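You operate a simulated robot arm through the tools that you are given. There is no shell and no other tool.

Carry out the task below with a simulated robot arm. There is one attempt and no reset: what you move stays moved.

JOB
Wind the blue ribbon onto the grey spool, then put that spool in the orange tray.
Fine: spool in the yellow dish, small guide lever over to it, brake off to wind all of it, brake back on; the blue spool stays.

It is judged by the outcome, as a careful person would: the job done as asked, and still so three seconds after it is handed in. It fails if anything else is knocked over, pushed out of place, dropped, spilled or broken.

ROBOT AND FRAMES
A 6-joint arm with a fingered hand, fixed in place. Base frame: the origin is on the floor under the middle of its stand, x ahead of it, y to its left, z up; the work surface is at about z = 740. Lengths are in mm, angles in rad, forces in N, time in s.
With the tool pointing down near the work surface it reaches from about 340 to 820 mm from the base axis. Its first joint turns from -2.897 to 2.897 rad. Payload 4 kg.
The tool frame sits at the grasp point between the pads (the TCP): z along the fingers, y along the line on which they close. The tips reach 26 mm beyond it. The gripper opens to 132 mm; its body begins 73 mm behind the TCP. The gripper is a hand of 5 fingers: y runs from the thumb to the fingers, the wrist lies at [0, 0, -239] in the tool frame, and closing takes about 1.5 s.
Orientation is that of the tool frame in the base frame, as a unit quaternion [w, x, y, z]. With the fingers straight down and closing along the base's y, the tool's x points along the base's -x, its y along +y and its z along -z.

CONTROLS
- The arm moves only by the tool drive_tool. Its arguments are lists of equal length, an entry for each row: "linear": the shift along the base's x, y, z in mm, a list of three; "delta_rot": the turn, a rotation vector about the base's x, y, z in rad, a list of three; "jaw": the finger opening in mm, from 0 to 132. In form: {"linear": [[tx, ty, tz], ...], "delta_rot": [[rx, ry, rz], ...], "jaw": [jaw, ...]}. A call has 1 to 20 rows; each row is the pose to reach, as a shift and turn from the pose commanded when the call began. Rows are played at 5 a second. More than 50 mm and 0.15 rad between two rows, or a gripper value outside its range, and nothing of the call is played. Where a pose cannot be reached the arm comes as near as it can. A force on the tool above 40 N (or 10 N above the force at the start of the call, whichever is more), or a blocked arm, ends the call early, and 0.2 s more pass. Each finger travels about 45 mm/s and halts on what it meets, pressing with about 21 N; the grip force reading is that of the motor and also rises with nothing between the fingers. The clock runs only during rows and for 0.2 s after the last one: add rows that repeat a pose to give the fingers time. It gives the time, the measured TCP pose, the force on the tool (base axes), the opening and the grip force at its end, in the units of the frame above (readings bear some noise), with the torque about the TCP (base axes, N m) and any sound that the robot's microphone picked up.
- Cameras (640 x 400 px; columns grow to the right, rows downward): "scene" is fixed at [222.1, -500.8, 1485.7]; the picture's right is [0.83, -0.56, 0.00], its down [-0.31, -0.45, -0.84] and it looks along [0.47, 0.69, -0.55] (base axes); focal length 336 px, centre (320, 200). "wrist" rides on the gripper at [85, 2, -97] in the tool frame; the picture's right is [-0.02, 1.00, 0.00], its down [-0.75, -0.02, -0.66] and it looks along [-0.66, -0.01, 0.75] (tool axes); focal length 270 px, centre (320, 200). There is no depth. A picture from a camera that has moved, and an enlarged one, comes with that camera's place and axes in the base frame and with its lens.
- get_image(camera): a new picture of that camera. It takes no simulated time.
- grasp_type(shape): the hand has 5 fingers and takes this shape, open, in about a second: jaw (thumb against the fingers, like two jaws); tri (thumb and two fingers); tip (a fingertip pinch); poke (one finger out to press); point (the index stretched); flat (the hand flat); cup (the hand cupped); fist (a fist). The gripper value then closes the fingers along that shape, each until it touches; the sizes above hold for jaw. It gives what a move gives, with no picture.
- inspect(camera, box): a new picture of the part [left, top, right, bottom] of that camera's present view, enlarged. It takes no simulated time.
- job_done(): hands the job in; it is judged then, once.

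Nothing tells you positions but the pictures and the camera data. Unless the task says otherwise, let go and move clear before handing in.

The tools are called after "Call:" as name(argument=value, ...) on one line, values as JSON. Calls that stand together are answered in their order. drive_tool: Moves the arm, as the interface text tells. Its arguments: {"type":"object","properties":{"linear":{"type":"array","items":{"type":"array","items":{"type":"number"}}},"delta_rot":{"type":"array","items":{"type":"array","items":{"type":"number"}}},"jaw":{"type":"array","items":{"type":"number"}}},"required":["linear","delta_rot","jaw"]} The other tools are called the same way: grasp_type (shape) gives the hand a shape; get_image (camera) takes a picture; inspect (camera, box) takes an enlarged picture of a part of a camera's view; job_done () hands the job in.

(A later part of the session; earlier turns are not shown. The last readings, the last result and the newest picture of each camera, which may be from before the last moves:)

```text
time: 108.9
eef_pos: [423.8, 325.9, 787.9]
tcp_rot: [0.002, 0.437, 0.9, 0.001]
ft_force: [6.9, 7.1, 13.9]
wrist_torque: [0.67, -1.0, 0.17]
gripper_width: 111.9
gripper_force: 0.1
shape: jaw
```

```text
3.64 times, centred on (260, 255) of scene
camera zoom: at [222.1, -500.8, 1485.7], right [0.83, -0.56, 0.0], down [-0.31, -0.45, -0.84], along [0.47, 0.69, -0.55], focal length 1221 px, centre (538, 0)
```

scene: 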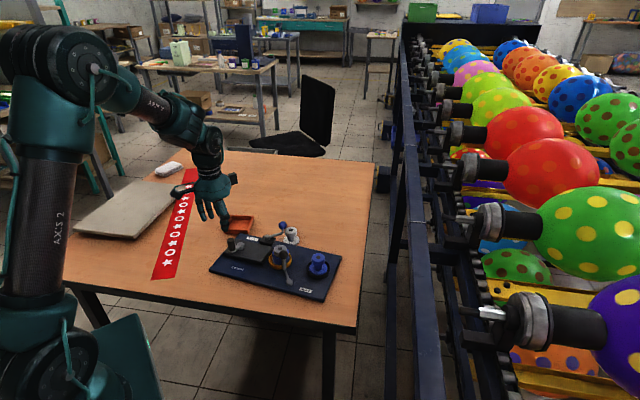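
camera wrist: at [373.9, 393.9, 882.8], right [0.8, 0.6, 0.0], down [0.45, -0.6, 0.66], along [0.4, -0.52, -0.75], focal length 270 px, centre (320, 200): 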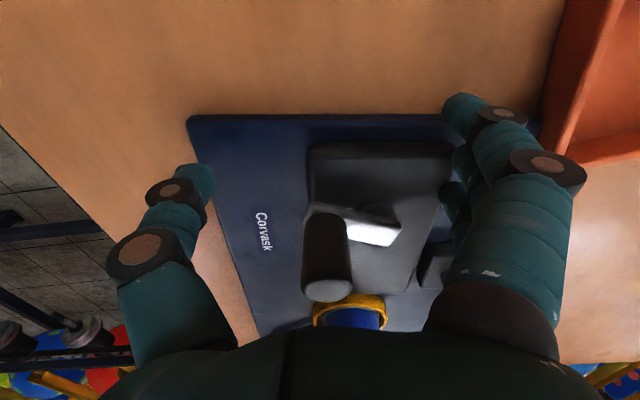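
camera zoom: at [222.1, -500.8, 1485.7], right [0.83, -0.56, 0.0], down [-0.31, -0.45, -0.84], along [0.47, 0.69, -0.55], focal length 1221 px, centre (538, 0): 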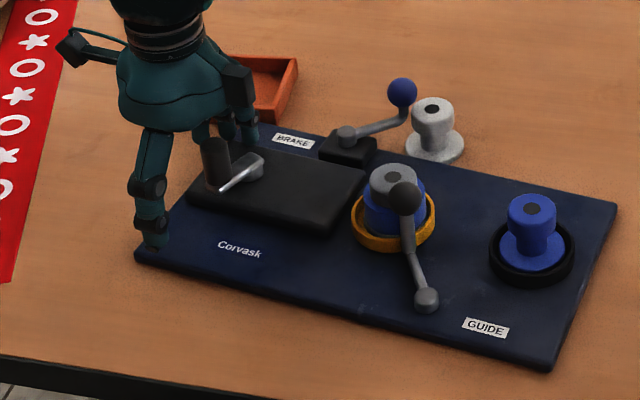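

The board hasn't moved: the spread fingers are slanted and just ride up the box's edge, so that isn't a good grip. I'll back off and rise; a better way is to tow the board back by the crank handle along the reverse of the way it was dragged.

Call:
drive_tool(linear=[[4, 3.1, 0], [9, 7, 0], [15, 12, 0], [15, 12, 20], [15, 12, 45], [15, 12, 80], [15, 12, 110], [15, 12, 110]], delta_rot=[[0, 0, 0], [0, 0, 0], [0, 0, 0], [0, 0, 0], [0, 0, 0], [0, 0, 0], [0, 0, 0], [0, 0, 0]], jaw=[110, 110, 110, 110, 110, 110, 110, 110])

Call:
inspect(camera="scene", box=[180, 200, 340, 310])

Call:
get_image(camera="wrist")

```text
time: 110.7
eef_pos: [437.5, 337.5, 896.8]
tcp_rot: [0.001, 0.437, 0.9, 0.0]
ft_force: [-0.1, -0.2, 1.1]
wrist_torque: [-0.02, -0.02, 0.0]
gripper_width: 110.3
gripper_force: 0.1
shape: jaw
```

```text
3.64 times, centred on (260, 255) of scene
camera zoom: at [222.1, -500.8, 1485.7], right [0.83, -0.56, 0.0], down [-0.31, -0.45, -0.84], along [0.47, 0.69, -0.55], focal length 1221 px, centre (538, 0)
```

zoom: 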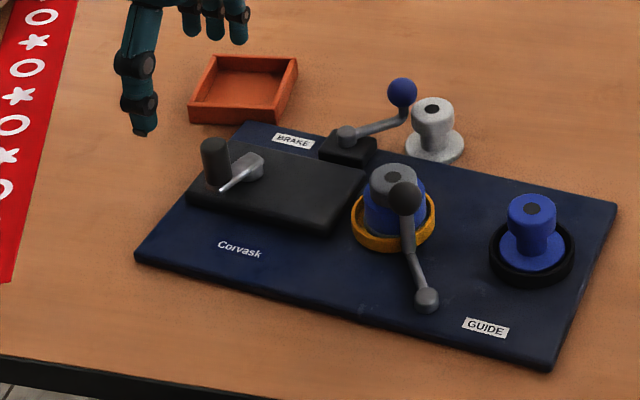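

```text
taken
camera wrist: at [387.6, 405.2, 991.6], right [0.8, 0.6, 0.0], down [0.45, -0.6, 0.66], along [0.4, -0.53, -0.75], focal length 270 px, centre (320, 200)
```

wrist: 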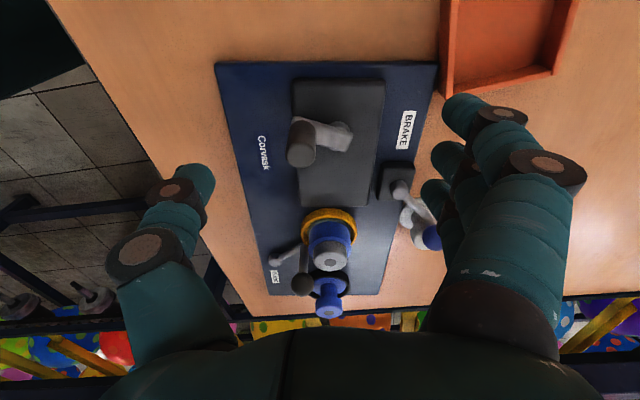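

Only the tray and board need restoring; all else is in place. I'll turn the hand so its fingers sit on the far side of the crank handle (toward +x) and line up above it.

Call:
drive_tool(linear=[[-1.5, -6, 0], [-3, -12, 0], [-3.5, -16.3, 0], [-3.5, -16.3, -15], [-3.5, -16.3, -30], [-3.5, -16.3, -30]], delta_rot=[[0, 0, -0.12], [0, 0, -0.24], [0, 0, -0.342], [0, 0, -0.342], [0, 0, -0.342], [0, 0, -0.342]], jaw=[95, 80, 66, 62, 62, 62])

Call:
inspect(camera="wrist", box=[220, 60, 420, 260])

```text
time: 112.1
eef_pos: [436.0, 322.0, 865.4]
tcp_rot: [0.001, 0.584, 0.812, 0.0]
ft_force: [0.2, -0.8, 0.3]
wrist_torque: [-0.02, -0.02, 0.02]
gripper_width: 63.0
gripper_force: 0.0
shape: jaw
```

```text
2.00 times, centred on (320, 160) of wrist
camera zoom: at [411.0, 403.8, 961.8], right [0.95, 0.3, 0.0], down [0.22, -0.72, 0.66], along [0.2, -0.63, -0.75], focal length 541 px, centre (320, 280)
```

zoom: 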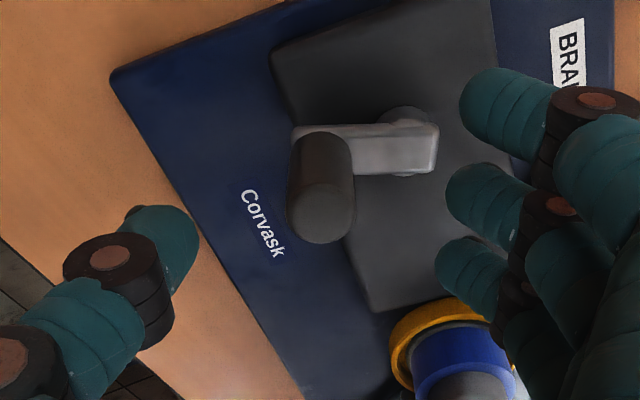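

Call:
drive_tool(linear=[[1, -6, -12], [1, -6, -26], [1, -6, -40], [1, -6, -40], [1, -6, -40], [1, -6, -40], [1, -6, -40], [1, -6, -40], [1, -6, -40], [1, -6, -40]], delta_rot=[[0, 0, 0], [0, 0, 0], [0, 0, 0], [0, 0, 0], [0, 0, 0], [0, 0, 0], [0, 0, 0], [0, 0, 0], [0, 0, 0], [0, 0, 0]], jaw=[62, 62, 62, 52, 42, 32, 24, 16, 14, 14])

Call:
inspect(camera="wrist", box=[220, 60, 420, 260])

Call:
inspect(camera="scene", box=[180, 200, 340, 310])

```text
time: 114.3
eef_pos: [437.1, 316.1, 823.2]
tcp_rot: [0.001, 0.583, 0.812, -0.002]
ft_force: [-6.2, -1.7, -1.5]
wrist_torque: [-0.02, 0.04, -0.03]
gripper_width: 4.1
gripper_force: 17.1
shape: jaw
```

```text
2.00 times, centred on (320, 160) of wrist
camera zoom: at [412.1, 397.1, 920.7], right [0.95, 0.3, 0.0], down [0.23, -0.72, 0.66], along [0.2, -0.63, -0.75], focal length 541 px, centre (320, 280)
```

zoom: 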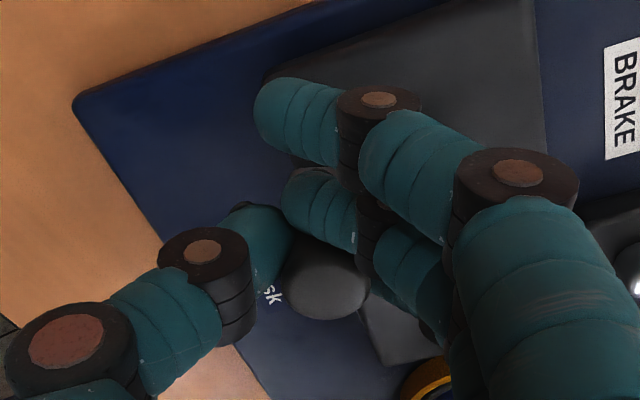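

```text
3.64 times, centred on (260, 255) of scene
camera zoom: at [222.1, -500.8, 1485.7], right [0.83, -0.56, 0.0], down [-0.31, -0.45, -0.84], along [0.47, 0.69, -0.55], focal length 1221 px, centre (538, 0)
```

zoom: 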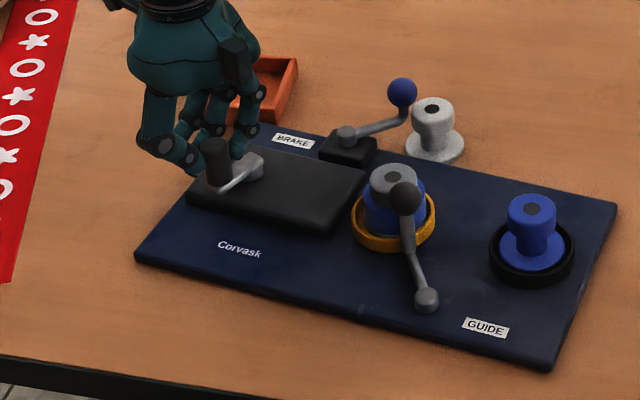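

The handle is gripped. Towing slowly toward −x, −y for about 25 mm, then comparing with the original picture.

Call:
drive_tool(linear=[[-2.4, -0.8, 0], [-4.8, -1.6, 0], [-7.2, -2.4, 0], [-9.6, -3.2, 0], [-12, -4, 0], [-14.4, -4.8, 0], [-16.8, -5.6, 0], [-19.2, -6.4, 0], [-21.6, -7.2, 0], [-24, -8, 0], [-26.4, -8.8, 0], [-26.4, -8.8, 0]], delta_rot=[[0, 0, 0], [0, 0, 0], [0, 0, 0], [0, 0, 0], [0, 0, 0], [0, 0, 0], [0, 0, 0], [0, 0, 0], [0, 0, 0], [0, 0, 0], [0, 0, 0], [0, 0, 0]], jaw=[10, 10, 10, 10, 10, 10, 10, 10, 10, 10, 10, 10])

Call:
inspect(camera="scene", box=[180, 200, 340, 310])

Call:
inspect(camera="wrist", box=[220, 60, 420, 260])

```text
time: 116.9
eef_pos: [410.6, 306.5, 825.7]
tcp_rot: [0.001, 0.584, 0.812, 0.0]
ft_force: [13.8, 6.3, 3.9]
wrist_torque: [0.05, -0.44, 0.13]
gripper_width: 22.4
gripper_force: 0.1
shape: jaw
```

```text
3.64 times, centred on (260, 255) of scene
camera zoom: at [222.1, -500.8, 1485.7], right [0.83, -0.56, 0.0], down [-0.31, -0.45, -0.84], along [0.47, 0.69, -0.55], focal length 1221 px, centre (538, 0)
```

zoom: 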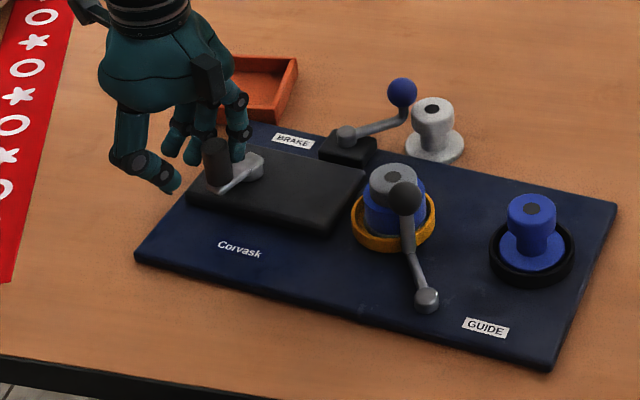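

```text
2.00 times, centred on (320, 160) of wrist
camera zoom: at [386.4, 387.4, 921.9], right [0.95, 0.3, 0.0], down [0.23, -0.72, 0.66], along [0.2, -0.63, -0.75], focal length 541 px, centre (320, 280)
```

zoom: 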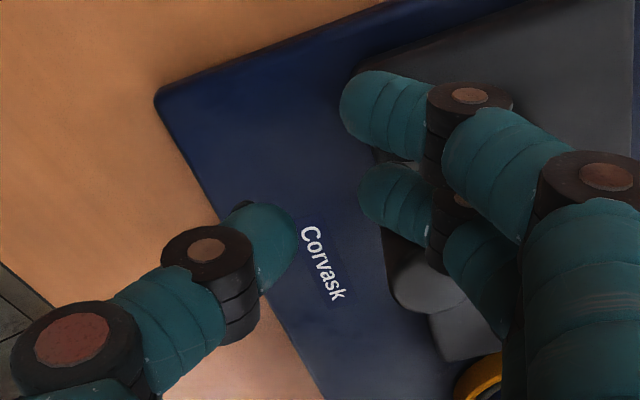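

The fingers just flex open at 15 N in that direction; sideways they were stiffer. I'll release, turn the hand so the pull is along the finger row, and re-grip the handle.

Call:
drive_tool(linear=[[5, 1.7, 0], [12, 4, 0], [20, 7, 0], [25, 9, 0], [25, 9, 20], [25, 9, 42], [25, 9, 42]], delta_rot=[[0, 0, 0], [0, 0, 0], [0, 0, 0], [0, 0, 0], [0, 0, 0], [0, 0, 0], [0, 0, 0]], jaw=[26, 40, 56, 64, 64, 64, 64])

Call:
drive_tool(linear=[[0, 0, 3], [0, 0, 3], [0, 0, 3], [0, 0, 3], [0, 0, 3], [0, 0, 3], [0, 0, 3], [0, 0, 3], [0, 0, 3], [0, 0, 3], [0, 0, 3], [0, 0, 3]], delta_rot=[[0, 0, 0.13], [0, 0, 0.26], [0, 0, 0.39], [0, 0, 0.52], [0, 0, 0.65], [0, 0, 0.78], [0, 0, 0.91], [0, 0, 1.04], [0, 0, 1.17], [0, 0, 1.3], [0, 0, 1.43], [0, 0, 1.526]], jaw=[64, 64, 64, 64, 64, 64, 64, 64, 64, 64, 64, 64])

Call:
inspect(camera="wrist", box=[220, 60, 420, 260])

Call:
inspect(camera="scene", box=[180, 200, 340, 310])

```text
time: 118.5
eef_pos: [435.9, 315.4, 869.6]
tcp_rot: [0.001, 0.583, 0.812, -0.001]
ft_force: [-0.6, 0.5, 0.7]
wrist_torque: [-0.02, -0.01, 0.01]
gripper_width: 63.0
gripper_force: 0.2
shape: jaw
```

```text
time: 121.1
eef_pos: [435.8, 316.0, 871.9]
tcp_rot: [0.0, -0.142, 0.99, 0.001]
ft_force: [-0.1, -0.7, -0.7]
wrist_torque: [-0.06, 0.02, 0.0]
gripper_width: 63.0
gripper_force: 0.0
shape: jaw
```

```text
2.00 times, centred on (320, 160) of wrist
camera zoom: at [354.5, 293.7, 966.9], right [-0.26, 0.97, 0.0], down [0.73, 0.19, 0.66], along [0.64, 0.17, -0.75], focal length 541 px, centre (320, 280)
```

zoom: 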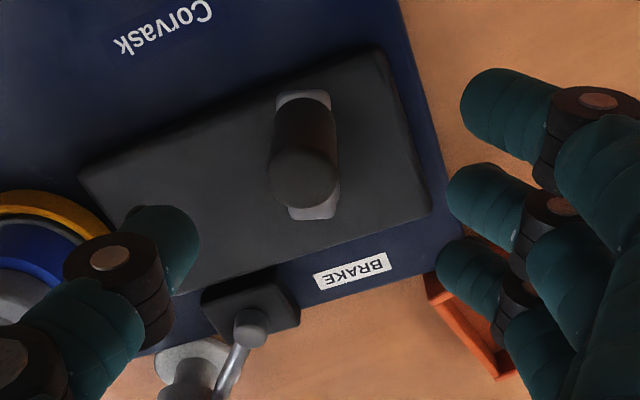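

```text
3.64 times, centred on (260, 255) of scene
camera zoom: at [222.1, -500.8, 1485.7], right [0.83, -0.56, 0.0], down [-0.31, -0.45, -0.84], along [0.47, 0.69, -0.55], focal length 1221 px, centre (538, 0)
```

zoom: 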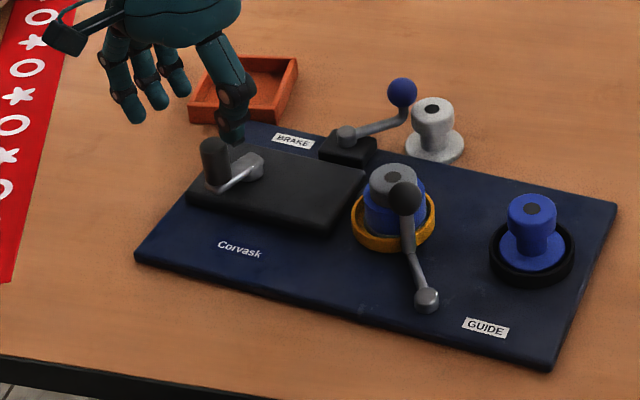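

Call:
drive_tool(linear=[[0, -7.3, -15], [0, -7.3, -32], [0, -7.3, -46], [0, -7.3, -46], [0, -7.3, -46], [0, -7.3, -46], [0, -7.3, -46], [0, -7.3, -46], [0, -7.3, -46], [0, -7.3, -46], [0, -7.3, -46]], delta_rot=[[0, 0, 0], [0, 0, 0], [0, 0, 0], [0, 0, 0], [0, 0, 0], [0, 0, 0], [0, 0, 0], [0, 0, 0], [0, 0, 0], [0, 0, 0], [0, 0, 0]], jaw=[64, 64, 64, 54, 44, 34, 24, 14, 8, 6, 6])

Call:
inspect(camera="wrist", box=[220, 60, 420, 260])

```text
time: 123.5
eef_pos: [434.4, 308.0, 823.8]
tcp_rot: [0.001, -0.14, 0.99, 0.0]
ft_force: [-0.2, -0.4, -2.5]
wrist_torque: [0.19, -0.04, 0.01]
gripper_width: 0.5
gripper_force: 21.0
shape: jaw
```

```text
2.00 times, centred on (320, 160) of wrist
camera zoom: at [353.4, 286.2, 920.9], right [-0.26, 0.97, 0.0], down [0.73, 0.19, 0.66], along [0.64, 0.17, -0.75], focal length 541 px, centre (320, 280)
```

zoom: 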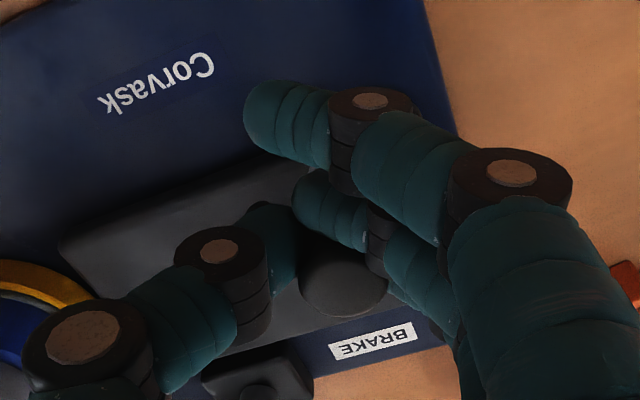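

Firmly gripped. Towing along the finger row toward −x for about 28 mm.

Call:
drive_tool(linear=[[-2.4, -0.7, 0], [-4.8, -1.4, 0], [-7.2, -2.1, 0], [-9.6, -2.8, 0], [-12, -3.5, 0], [-14.4, -4.2, 0], [-16.8, -4.9, 0], [-19.2, -5.6, 0], [-21.6, -6.3, 0], [-24, -7, 0], [-26.4, -7.7, 0], [-26.4, -7.7, 0]], delta_rot=[[0, 0, 0], [0, 0, 0], [0, 0, 0], [0, 0, 0], [0, 0, 0], [0, 0, 0], [0, 0, 0], [0, 0, 0], [0, 0, 0], [0, 0, 0], [0, 0, 0], [0, 0, 0]], jaw=[4, 4, 4, 4, 4, 4, 4, 4, 4, 4, 4, 4])

Call:
inspect(camera="scene", box=[180, 200, 340, 310])

Call:
inspect(camera="wrist", box=[220, 60, 420, 260])

```text
time: 126.1
eef_pos: [409.6, 299.5, 824.1]
tcp_rot: [0.0, -0.14, 0.99, 0.0]
ft_force: [-0.3, 0.5, 0.5]
wrist_torque: [-0.01, 0.0, 0.02]
gripper_width: 3.8
gripper_force: 0.2
shape: jaw
```

```text
3.64 times, centred on (260, 255) of scene
camera zoom: at [222.1, -500.8, 1485.7], right [0.83, -0.56, 0.0], down [-0.31, -0.45, -0.84], along [0.47, 0.69, -0.55], focal length 1221 px, centre (538, 0)
```

zoom: 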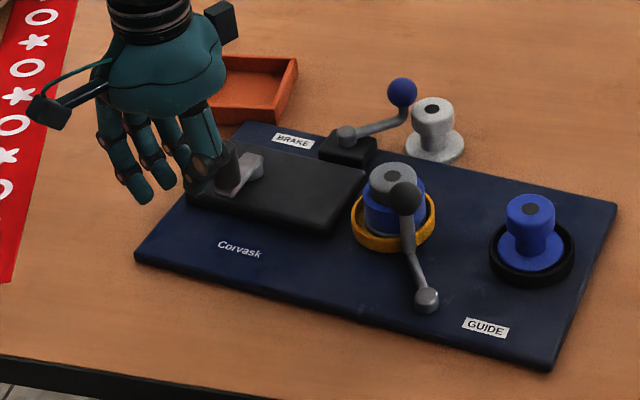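

```text
2.00 times, centred on (320, 160) of wrist
camera zoom: at [328.8, 278.9, 920.5], right [-0.26, 0.97, 0.0], down [0.73, 0.19, 0.66], along [0.64, 0.17, -0.75], focal length 541 px, centre (320, 280)
```

zoom: 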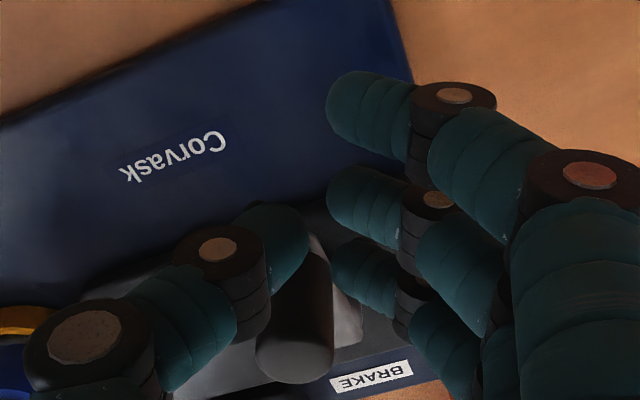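

The handle slipped out of the grip; the board is too heavy to drag that way. A finger is stiff sideways, so I'll instead push the handle with the side of the index finger. First rise and look from above with the hand turned accordingly.

Call:
drive_tool(linear=[[0, 0, 0], [0, 0, 20], [0, 0, 45], [20, 2, 50], [40, 4, 50], [55, 6, 50], [55, 6, 50]], delta_rot=[[0, 0, 0], [0, 0, 0], [0, 0, 0.1], [0, 0, 0.2], [0, 0, 0.3], [0, 0, 0.387], [0, 0, 0.387]], jaw=[20, 20, 20, 20, 20, 20, 20])

Call:
get_image(camera="wrist")

Call:
inspect(camera="wrist", box=[220, 60, 420, 260])

```text
time: 127.7
eef_pos: [465.1, 306.0, 875.5]
tcp_rot: [0.0, -0.328, 0.945, 0.001]
ft_force: [-0.3, -0.7, 0.1]
wrist_torque: [0.04, -0.03, 0.02]
gripper_width: 19.5
gripper_force: 0.1
shape: jaw
```

```text
taken
camera wrist: at [398.3, 255.2, 970.9], right [-0.6, 0.8, 0.0], down [0.6, 0.45, 0.66], along [0.53, 0.4, -0.75], focal length 270 px, centre (320, 200)
```

wrist: 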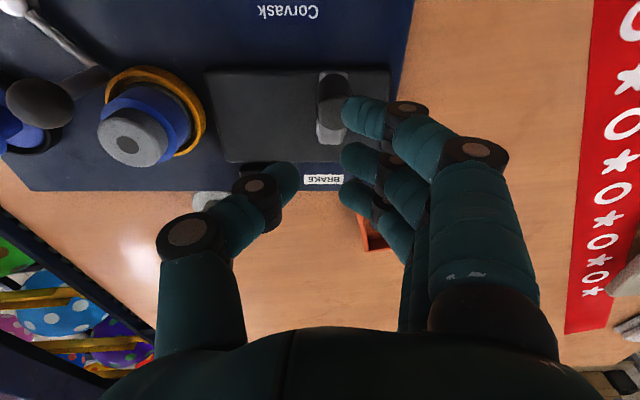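

```text
2.00 times, centred on (320, 160) of wrist
camera zoom: at [398.3, 255.2, 970.9], right [-0.6, 0.8, 0.0], down [0.6, 0.45, 0.66], along [0.53, 0.4, -0.75], focal length 541 px, centre (320, 280)
```

zoom: 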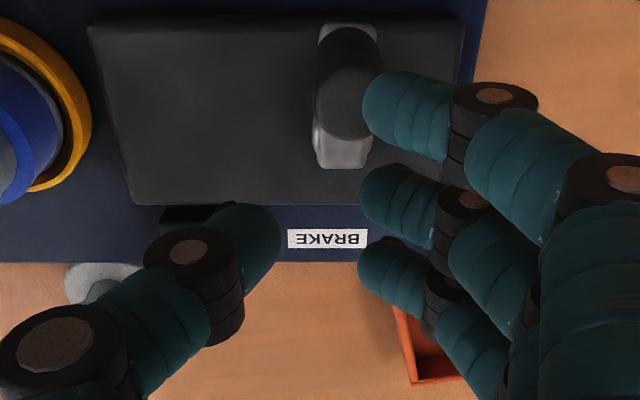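

The crank arm now points straight along the direction I want to push. I'll move so the index finger's side is just behind the handle, then lower and check.

Call:
drive_tool(linear=[[13, 5, 0], [26, 9.5, 0], [38.1, 13.9, 0], [38.1, 13.9, -20], [38.1, 13.9, -38], [38.1, 13.9, -50], [38.1, 13.9, -50]], delta_rot=[[0, 0, 0], [0, 0, 0], [0, 0, 0], [0, 0, 0], [0, 0, 0], [0, 0, 0], [0, 0, 0]], jaw=[20, 20, 20, 20, 20, 20, 20])

Call:
get_image(camera="wrist")

Call:
inspect(camera="scene", box=[190, 190, 310, 290])

```text
time: 129.3
eef_pos: [503.1, 320.3, 824.7]
tcp_rot: [0.001, -0.328, 0.945, 0.001]
ft_force: [-0.6, 0.4, 0.9]
wrist_torque: [0.03, -0.01, 0.02]
gripper_width: 19.6
gripper_force: 0.1
shape: jaw
```

```text
taken
camera wrist: at [436.3, 269.1, 920.4], right [-0.6, 0.8, 0.0], down [0.6, 0.45, 0.66], along [0.53, 0.4, -0.75], focal length 270 px, centre (320, 200)
```

wrist: 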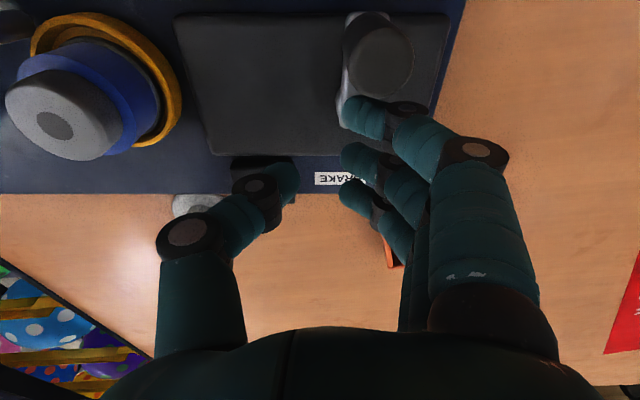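

```text
4.00 times, centred on (250, 240) of scene
camera zoom: at [222.1, -500.8, 1485.7], right [0.83, -0.56, 0.0], down [-0.31, -0.45, -0.84], along [0.47, 0.69, -0.55], focal length 1343 px, centre (600, 40)
```

zoom: 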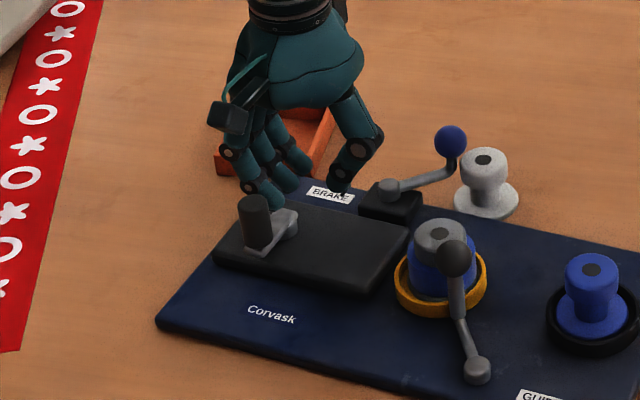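

The index finger is right behind the handle. Pushing slowly along the board's front direction and watching.

Call:
drive_tool(linear=[[-2.4, -1.9, 0], [-4.7, -3.7, 0], [-6.3, -4.9, 0], [-7.9, -6.2, 0], [-9.4, -7.4, 0], [-11.0, -8.7, 0], [-12.6, -9.9, 0], [-14.1, -11.1, 0], [-15.7, -12.4, 0], [-17.3, -13.6, 0], [-18.9, -14.8, 0], [-20.4, -16.1, 0], [-20.4, -16.1, 0]], delta_rot=[[0, 0, 0], [0, 0, 0], [0, 0, 0], [0, 0, 0], [0, 0, 0], [0, 0, 0], [0, 0, 0], [0, 0, 0], [0, 0, 0], [0, 0, 0], [0, 0, 0], [0, 0, 0], [0, 0, 0]], jaw=[20, 20, 20, 20, 20, 20, 20, 20, 20, 20, 20, 20, 20])

Call:
get_image(camera="wrist")

Call:
inspect(camera="scene", box=[180, 200, 340, 310])

```text
time: 132.1
eef_pos: [481.2, 304.4, 824.1]
tcp_rot: [0.001, -0.328, 0.945, 0.0]
ft_force: [16.8, 13.6, 2.3]
wrist_torque: [0.19, -0.16, -0.51]
gripper_width: 19.8
gripper_force: 0.1
shape: jaw
```

```text
taken
camera wrist: at [415.7, 254.2, 920.4], right [-0.6, 0.8, 0.0], down [0.6, 0.45, 0.66], along [0.53, 0.4, -0.75], focal length 270 px, centre (320, 200)
```

wrist: 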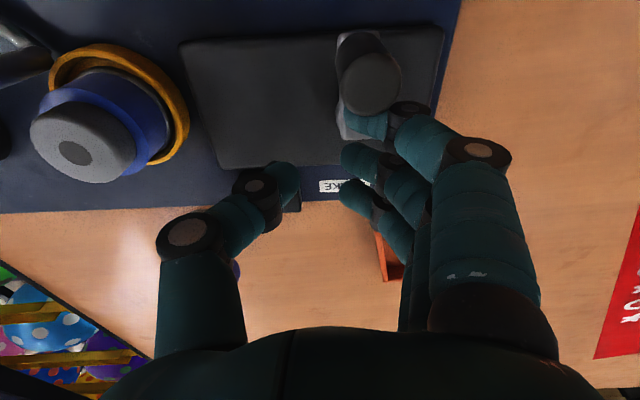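

```text
3.64 times, centred on (260, 255) of scene
camera zoom: at [222.1, -500.8, 1485.7], right [0.83, -0.56, 0.0], down [-0.31, -0.45, -0.84], along [0.47, 0.69, -0.55], focal length 1221 px, centre (538, 0)
```

zoom: 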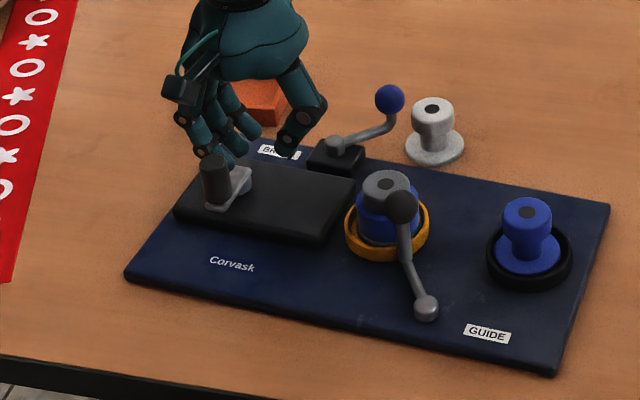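

The board is sliding back now (about 21 N) with the spool steady in its dish. I'll keep pushing, now angled a bit more toward −x.

Call:
drive_tool(linear=[[-1.9, -0.7, 0], [-3.8, -1.4, 0], [-5.6, -2.1, 0], [-7.5, -2.7, 0], [-9.4, -3.4, 0], [-11.3, -4.1, 0], [-13.2, -4.8, 0], [-15.0, -5.5, 0], [-16.9, -6.2, 0], [-18.8, -6.8, 0], [-18.8, -6.8, 0]], delta_rot=[[0, 0, 0.01], [0, 0, 0.02], [0, 0, 0.02], [0, 0, 0.03], [0, 0, 0.03], [0, 0, 0.04], [0, 0, 0.04], [0, 0, 0.05], [0, 0, 0.05], [0, 0, 0.06], [0, 0, 0.06]], jaw=[20, 20, 20, 20, 20, 20, 20, 20, 20, 20, 20])

Call:
get_image(camera="wrist")

Call:
inspect(camera="scene", box=[180, 200, 340, 310])

```text
time: 134.5
eef_pos: [463.1, 297.0, 823.1]
tcp_rot: [0.001, -0.357, 0.934, 0.002]
ft_force: [15.7, 14.1, 0.5]
wrist_torque: [0.27, -0.3, -0.34]
gripper_width: 19.6
gripper_force: 0.1
shape: jaw
```

```text
taken
camera wrist: at [399.7, 242.8, 920.4], right [-0.65, 0.76, 0.0], down [0.57, 0.49, 0.66], along [0.5, 0.43, -0.75], focal length 270 px, centre (320, 200)
```

wrist: 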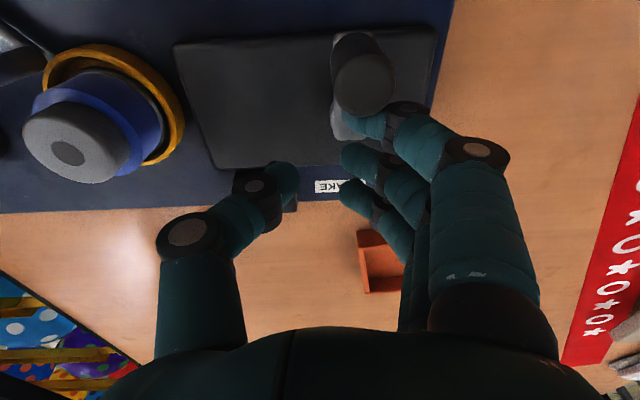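

```text
3.64 times, centred on (260, 255) of scene
camera zoom: at [222.1, -500.8, 1485.7], right [0.83, -0.56, 0.0], down [-0.31, -0.45, -0.84], along [0.47, 0.69, -0.55], focal length 1221 px, centre (538, 0)
```

zoom: 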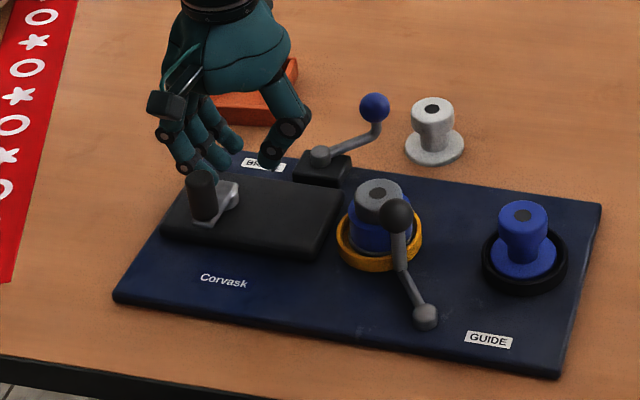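

Now the turn is nearly undone: all marks sit about 26 px right of their original place, i.e. the board only needs about 21 mm along its length to the left. I'll back off and move round to the right end, to push on the black dish's outer wall in that direction.

Call:
drive_tool(linear=[[6, 4.7, 0], [12, 9, 0], [12, 9, 25], [12, 9, 55], [12, 9, 85], [12, 9, 85]], delta_rot=[[0, 0, 0], [0, 0, 0], [0, 0, 0], [0, 0, 0], [0, 0, 0], [0, 0, 0]], jaw=[20, 20, 20, 20, 20, 20])

Call:
drive_tool(linear=[[17, -24, 0], [34, -48, 0], [51, -72, 0], [68, -96, 0], [85, -120, 0], [102, -144, 0], [119, -168, 0], [136, -192, 0], [153, -216, 0], [170, -240, 0], [187, -264, 0], [191, -280, 0], [191, -280, 0]], delta_rot=[[0, 0, -0.13], [0, 0, -0.26], [0, 0, -0.39], [0, 0, -0.52], [0, 0, -0.65], [0, 0, -0.78], [0, 0, -0.91], [0, 0, -1.04], [0, 0, -1.17], [0, 0, -1.3], [0, 0, -1.43], [0, 0, -1.512], [0, 0, -1.512]], jaw=[20, 20, 20, 20, 20, 20, 20, 20, 20, 20, 20, 20, 20])

Call:
get_image(camera="wrist")

Call:
inspect(camera="scene", box=[180, 200, 340, 310])

```text
time: 135.9
eef_pos: [475.5, 306.2, 911.1]
tcp_rot: [0.0, -0.355, 0.935, 0.002]
ft_force: [0.5, 0.3, 0.5]
wrist_torque: [0.02, 0.02, -0.01]
gripper_width: 19.4
gripper_force: 0.0
shape: jaw
```

```text
time: 138.7
eef_pos: [667.0, 25.8, 908.0]
tcp_rot: [0.001, 0.383, 0.924, 0.0]
ft_force: [0.6, -0.4, -0.3]
wrist_torque: [0.01, 0.0, 0.02]
gripper_width: 19.5
gripper_force: 0.1
shape: jaw
```

```text
taken
camera wrist: at [609.3, 87.9, 1004.6], right [0.72, 0.69, 0.0], down [0.52, -0.54, 0.66], along [0.46, -0.48, -0.75], focal length 270 px, centre (320, 200)
```

wrist: 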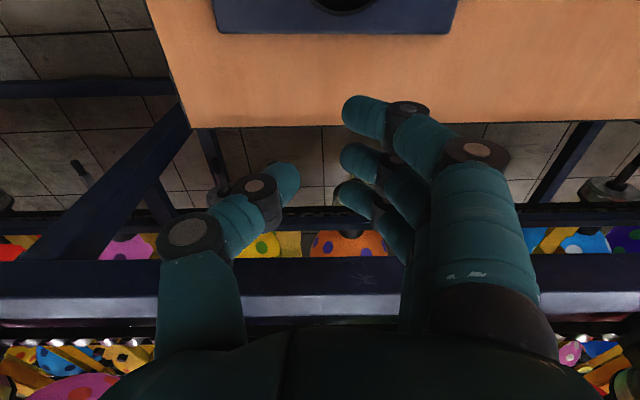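

```text
3.64 times, centred on (260, 255) of scene
camera zoom: at [222.1, -500.8, 1485.7], right [0.83, -0.56, 0.0], down [-0.31, -0.45, -0.84], along [0.47, 0.69, -0.55], focal length 1221 px, centre (538, 0)
```

zoom: 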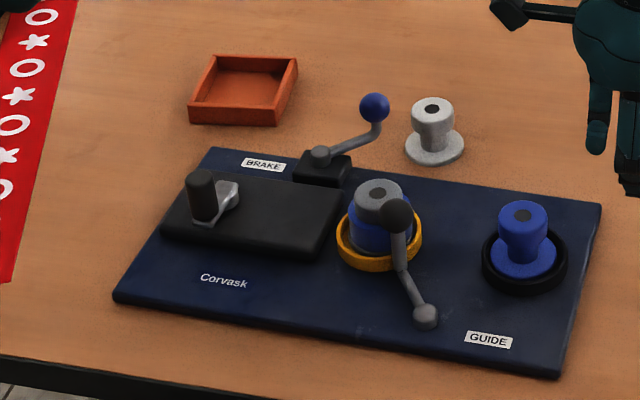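

The view lines up with the board's right end, and the index finger is aligned with the black dish. Lowering beside it.

Call:
drive_tool(linear=[[0, 0, -30], [0, 0, -60], [0, 0, -90], [0, 0, -110], [0, 0, -122], [0, 0, -126], [0, 0, -126]], delta_rot=[[0, 0, 0], [0, 0, 0], [0, 0, 0], [0, 0, 0], [0, 0, 0], [0, 0, 0], [0, 0, 0]], jaw=[20, 20, 20, 20, 20, 20, 20])

Call:
get_image(camera="wrist")

Call:
inspect(camera="scene", box=[270, 210, 360, 300])

```text
time: 140.3
eef_pos: [666.0, 26.5, 784.3]
tcp_rot: [0.001, 0.383, 0.924, 0.0]
ft_force: [0.6, -0.8, 0.5]
wrist_torque: [-0.06, 0.01, 0.04]
gripper_width: 19.6
gripper_force: 0.1
shape: jaw
```

```text
taken
camera wrist: at [608.5, 87.9, 879.8], right [0.72, 0.69, 0.0], down [0.52, -0.54, 0.66], along [0.46, -0.48, -0.75], focal length 270 px, centre (320, 200)
```

wrist: 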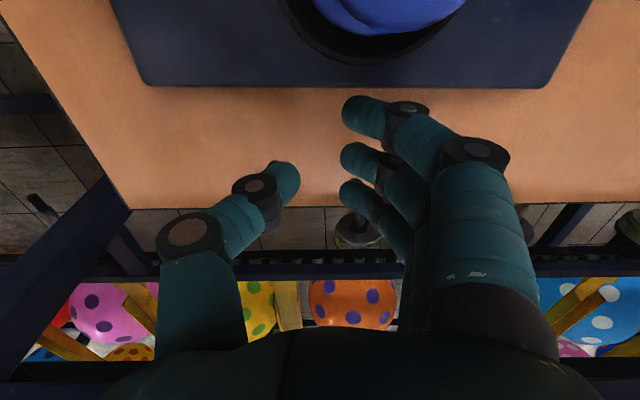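

```text
4.44 times, centred on (315, 255) of scene
camera zoom: at [222.1, -500.8, 1485.7], right [0.83, -0.56, 0.0], down [-0.31, -0.45, -0.84], along [0.47, 0.69, -0.55], focal length 1492 px, centre (342, -44)
```

zoom: 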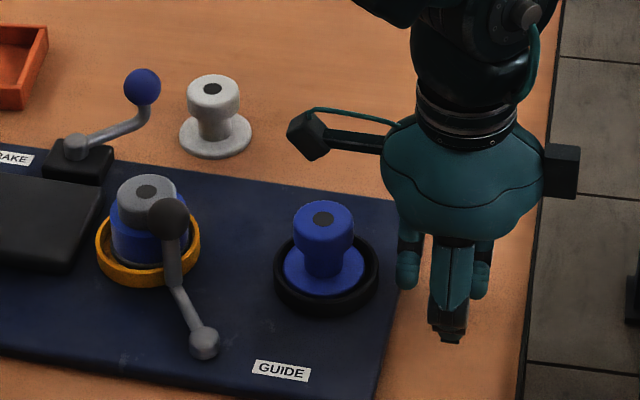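

In position with about 8 mm to the dish. Pushing slowly to the left along the board.

Call:
drive_tool(linear=[[-1.4, 2.1, -2], [-2.8, 4.2, -2], [-4.1, 6.3, -2], [-5.2, 8.0, -2], [-6.3, 9.7, -2], [-7.4, 11.3, -2], [-8.5, 13.0, -2], [-9.6, 14.7, -2], [-10.7, 16.4, -2], [-11.8, 18.1, -2], [-12.7, 19.3, -2], [-12.7, 19.3, -2]], delta_rot=[[0, 0, 0], [0, 0, 0], [0, 0, 0], [0, 0, 0], [0, 0, 0], [0, 0, 0], [0, 0, 0], [0, 0, 0], [0, 0, 0], [0, 0, 0], [0, 0, 0], [0, 0, 0]], jaw=[20, 20, 20, 20, 20, 20, 20, 20, 20, 20, 20, 20])

Call:
get_image(camera="wrist")

Call:
inspect(camera="scene", box=[180, 200, 340, 310])

```text
time: 142.9
eef_pos: [654.5, 45.9, 781.8]
tcp_rot: [0.001, 0.382, 0.924, 0.0]
ft_force: [18.5, -2.5, 8.5]
wrist_torque: [0.37, -0.35, -0.93]
gripper_width: 24.2
gripper_force: 0.1
shape: jaw
```

```text
taken
camera wrist: at [595.6, 107.1, 877.3], right [0.72, 0.69, 0.0], down [0.52, -0.54, 0.66], along [0.46, -0.47, -0.75], focal length 270 px, centre (320, 200)
```

wrist: 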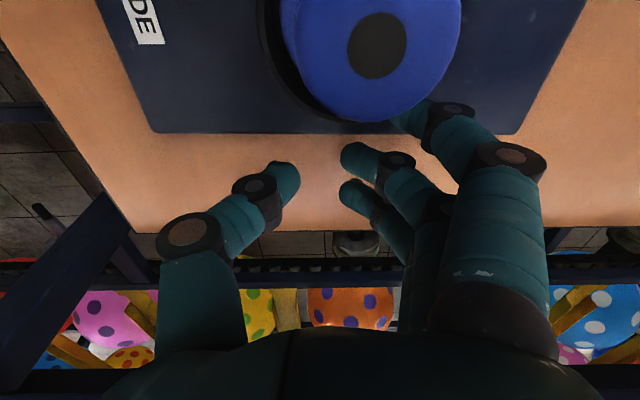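

```text
3.64 times, centred on (260, 255) of scene
camera zoom: at [222.1, -500.8, 1485.7], right [0.83, -0.56, 0.0], down [-0.31, -0.45, -0.84], along [0.47, 0.69, -0.55], focal length 1221 px, centre (538, 0)
```

zoom: 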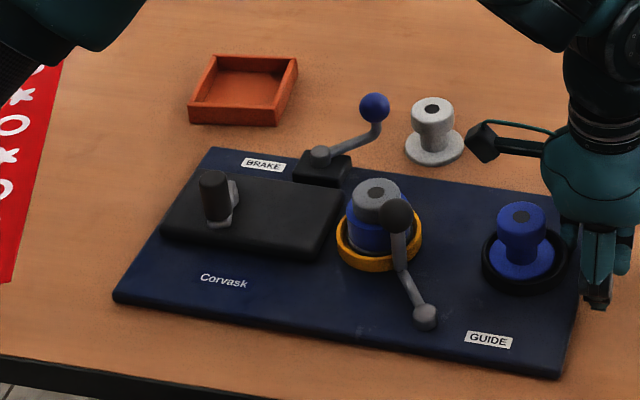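

The finger slid around the round dish instead of pushing it, and the board stayed. The straight right edge of the board is a better face: I'll back off, shift toward the rear part of that edge, and lower to edge height.

Call:
drive_tool(linear=[[4, -6, 0], [10, -12, 2], [16, -17, 6], [22, -22, 10], [28, -22, 10], [34.7, -17.7, 10], [34.7, -17.7, 5], [34.7, -17.7, -1], [34.7, -17.7, -5], [34.7, -17.7, -8], [34.7, -17.7, -8]], delta_rot=[[0, 0, 0], [0, 0, 0], [0, 0, 0], [0, 0, 0], [0, 0, 0], [0, 0, 0], [0, 0, 0], [0, 0, 0], [0, 0, 0], [0, 0, 0], [0, 0, 0]], jaw=[20, 20, 20, 20, 20, 20, 20, 20, 20, 20, 20])

Call:
get_image(camera="wrist")

Call:
inspect(camera="scene", box=[180, 200, 360, 310])

```text
time: 145.3
eef_pos: [687.2, 27.7, 773.6]
tcp_rot: [0.0, 0.383, 0.924, -0.001]
ft_force: [0.0, -1.0, -0.1]
wrist_torque: [0.01, 0.03, 0.01]
gripper_width: 19.6
gripper_force: 0.0
shape: jaw
```

```text
taken
camera wrist: at [629.6, 89.2, 869.7], right [0.72, 0.69, 0.0], down [0.52, -0.54, 0.66], along [0.46, -0.48, -0.75], focal length 270 px, centre (320, 200)
```

wrist: 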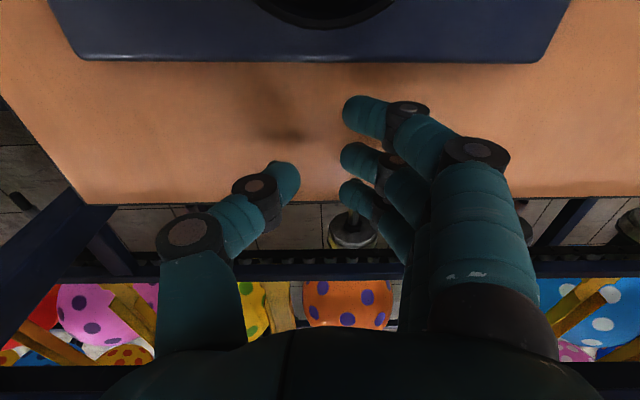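

```text
3.56 times, centred on (270, 255) of scene
camera zoom: at [222.1, -500.8, 1485.7], right [0.83, -0.56, 0.0], down [-0.31, -0.45, -0.84], along [0.47, 0.69, -0.55], focal length 1194 px, centre (498, 4)
```

zoom: 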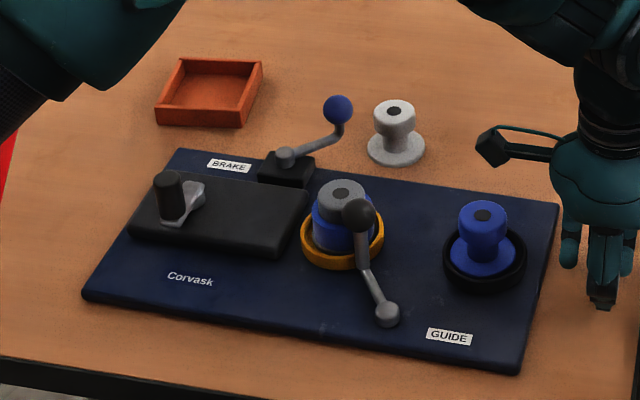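

Aligned with the edge, 7–8 mm away. Lowering slightly and pushing.

Call:
drive_tool(linear=[[0, 0, -1.2], [0, 0, -2.4], [-2.0, 2.2, -2.4], [-4.0, 4.5, -2.4], [-5.4, 6.2, -2.4], [-6.7, 7.9, -2.4], [-8.0, 9.6, -2.4], [-9.3, 11.2, -2.4], [-10.6, 12.9, -2.4], [-11.9, 14.6, -2.4], [-13.2, 16.3, -2.4], [-13.2, 16.3, -2.4]], delta_rot=[[0, 0, 0], [0, 0, 0], [0, 0, 0], [0, 0, 0], [0, 0, 0], [0, 0, 0], [0, 0, 0], [0, 0, 0], [0, 0, 0], [0, 0, 0], [0, 0, 0], [0, 0, 0]], jaw=[20, 20, 20, 20, 20, 20, 20, 20, 20, 20, 20, 20])

Call:
get_image(camera="wrist")

Call:
inspect(camera="scene", box=[180, 200, 340, 310])

```text
time: 147.9
eef_pos: [676.3, 43.2, 772.2]
tcp_rot: [0.004, 0.383, 0.924, 0.001]
ft_force: [22.9, -19.1, 12.3]
wrist_torque: [0.05, -0.31, -0.7]
gripper_width: 19.8
gripper_force: 0.0
shape: jaw
```

```text
taken
camera wrist: at [618.2, 105.2, 868.4], right [0.72, 0.69, 0.0], down [0.52, -0.54, 0.66], along [0.46, -0.48, -0.75], focal length 270 px, centre (320, 200)
```

wrist: 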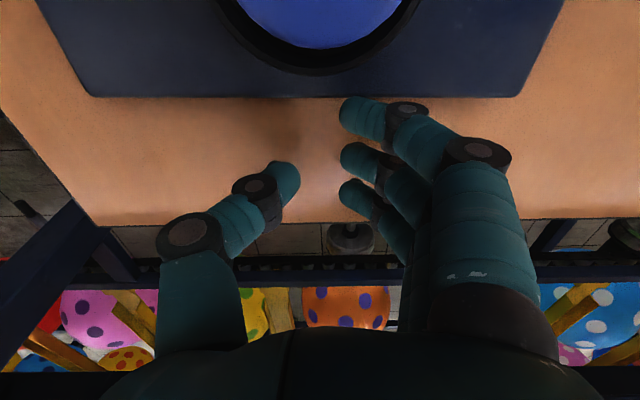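

```text
3.64 times, centred on (260, 255) of scene
camera zoom: at [222.1, -500.8, 1485.7], right [0.83, -0.56, 0.0], down [-0.31, -0.45, -0.84], along [0.47, 0.69, -0.55], focal length 1221 px, centre (538, 0)
```

zoom: 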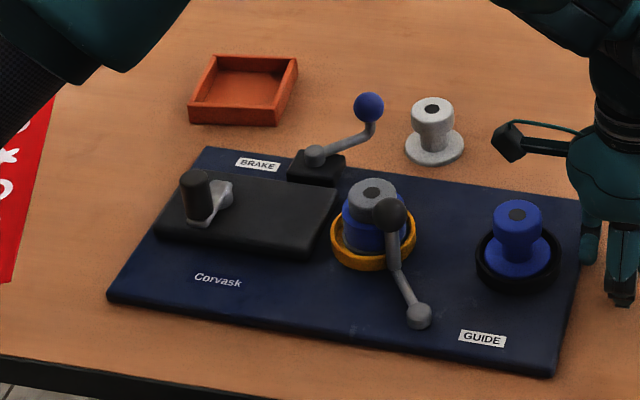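

It's moving. About 16 mm remains; continuing.

Call:
drive_tool(linear=[[-1.1, 1.4, 0], [-2.2, 2.7, 0], [-3.2, 4.1, 0], [-4.3, 5.4, 0], [-5.4, 6.8, 0], [-6.4, 8.1, 0], [-7.5, 9.5, 0], [-8.6, 10.8, 0], [-9.7, 12.2, 0], [-10.5, 13.4, 0], [-10.5, 13.4, 0]], delta_rot=[[0, 0, 0], [0, 0, 0], [0, 0, 0], [0, 0, 0], [0, 0, 0], [0, 0, 0], [0, 0, 0], [0, 0, 0], [0, 0, 0], [0, 0, 0], [0, 0, 0]], jaw=[20, 20, 20, 20, 20, 20, 20, 20, 20, 20, 20])

Call:
inspect(camera="scene", box=[180, 200, 340, 310])

Call:
get_image(camera="wrist")

```text
time: 150.3
eef_pos: [664.2, 57.1, 772.2]
tcp_rot: [0.001, 0.383, 0.924, 0.0]
ft_force: [22.1, -19.6, 13.8]
wrist_torque: [0.13, -0.24, -0.56]
gripper_width: 19.8
gripper_force: 0.1
shape: jaw
```

```text
3.64 times, centred on (260, 255) of scene
camera zoom: at [222.1, -500.8, 1485.7], right [0.83, -0.56, 0.0], down [-0.31, -0.45, -0.84], along [0.47, 0.69, -0.55], focal length 1221 px, centre (538, 0)
```

zoom: 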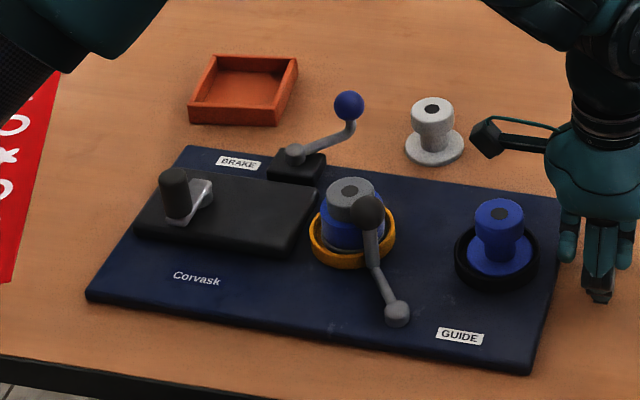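

```text
taken
camera wrist: at [607.0, 118.9, 867.8], right [0.72, 0.69, 0.0], down [0.52, -0.54, 0.66], along [0.46, -0.48, -0.75], focal length 270 px, centre (320, 200)
```

wrist: 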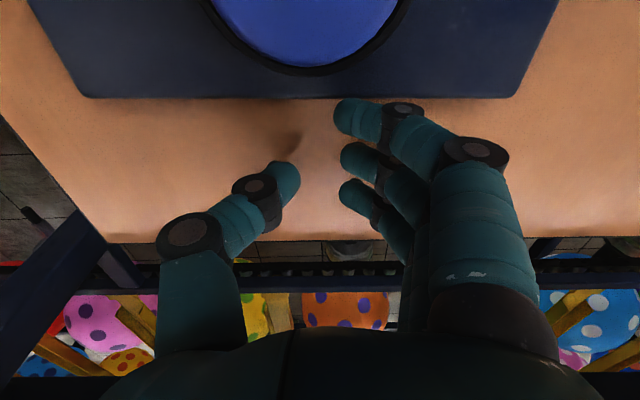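

The board's marks are now within a couple of millimetres of their original positions. I'll back away, rise, and go above the tray to put it back as well.

Call:
drive_tool(linear=[[5, -5, 0], [11, -11, 0], [11, -11, 30], [11, -11, 65], [11, -11, 100], [11, -11, 125], [11, -11, 125]], delta_rot=[[0, 0, 0], [0, 0, 0], [0, 0, 0], [0, 0, 0], [0, 0, 0], [0, 0, 0], [0, 0, 0]], jaw=[20, 20, 20, 20, 20, 20, 20])

Call:
drive_tool(linear=[[-11, 32, 0], [-22, 64, 0], [-33, 96, 0], [-44, 128, 0], [-55, 160, 0], [-66, 192, 0], [-77, 224, 0], [-88, 256, 0], [-99, 288, 0], [-110, 320, 0], [-121, 352, 0], [-132, 384, 0], [-143, 410, 0], [-155, 418, 0], [-155, 418, 0]], delta_rot=[[0, 0, 0.01], [0, 0, 0.02], [0, 0, 0.03], [0, 0, 0.04], [0, 0, 0.05], [0, 0, 0.06], [0, 0, 0.07], [0, 0, 0.08], [0, 0, 0.09], [0, 0, 0.1], [0, 0, 0.11], [0, 0, 0.12], [0, 0, 0.13], [0, 0, 0.14], [0, 0, 0.14]], jaw=[30, 40, 50, 60, 70, 80, 90, 100, 110, 116, 116, 116, 116, 116, 116])

Call:
get_image(camera="wrist")

Call:
get_image(camera="scene")

Call:
inspect(camera="scene", box=[180, 200, 340, 310])

```text
time: 151.9
eef_pos: [674.5, 47.3, 895.6]
tcp_rot: [0.001, 0.382, 0.924, 0.0]
ft_force: [0.0, -0.6, 0.1]
wrist_torque: [-0.01, 0.01, 0.01]
gripper_width: 19.6
gripper_force: 0.0
shape: jaw
```

```text
time: 155.1
eef_pos: [518.8, 465.1, 895.9]
tcp_rot: [0.001, 0.317, 0.949, 0.0]
ft_force: [-0.5, 0.0, -0.3]
wrist_torque: [0.02, 0.0, -0.03]
gripper_width: 116.0
gripper_force: 0.0
shape: jaw
```

```text
taken
camera wrist: at [454.3, 517.4, 991.8], right [0.62, 0.79, 0.0], down [0.59, -0.46, 0.66], along [0.52, -0.41, -0.75], focal length 270 px, centre (320, 200)
```

wrist: 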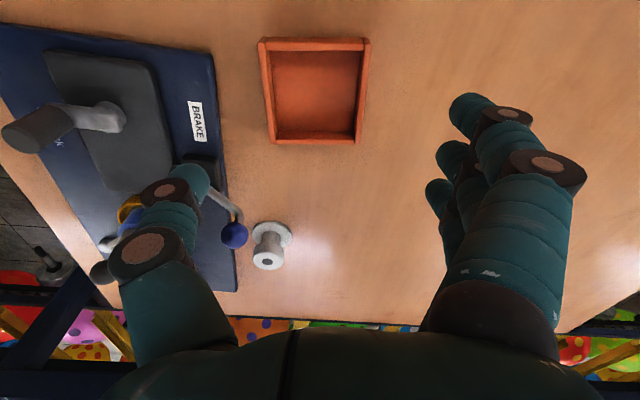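

```text
taken
```

scene: 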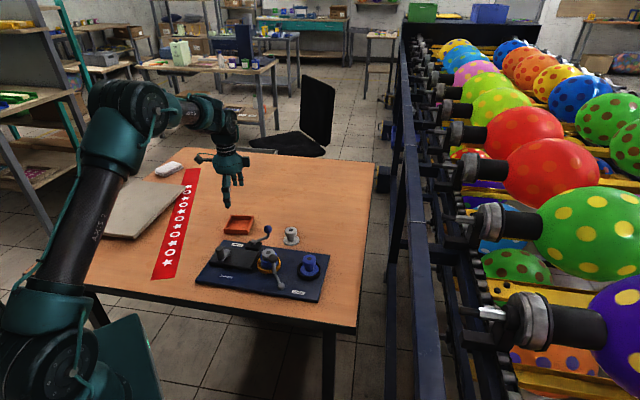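

```text
3.64 times, centred on (260, 255) of scene
camera zoom: at [222.1, -500.8, 1485.7], right [0.83, -0.56, 0.0], down [-0.31, -0.45, -0.84], along [0.47, 0.69, -0.55], focal length 1221 px, centre (538, 0)
```

zoom: 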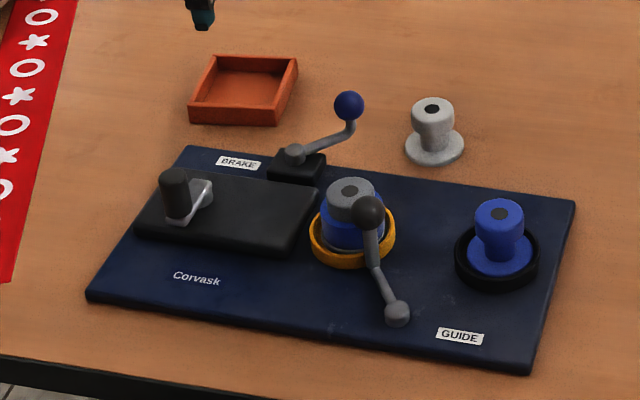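

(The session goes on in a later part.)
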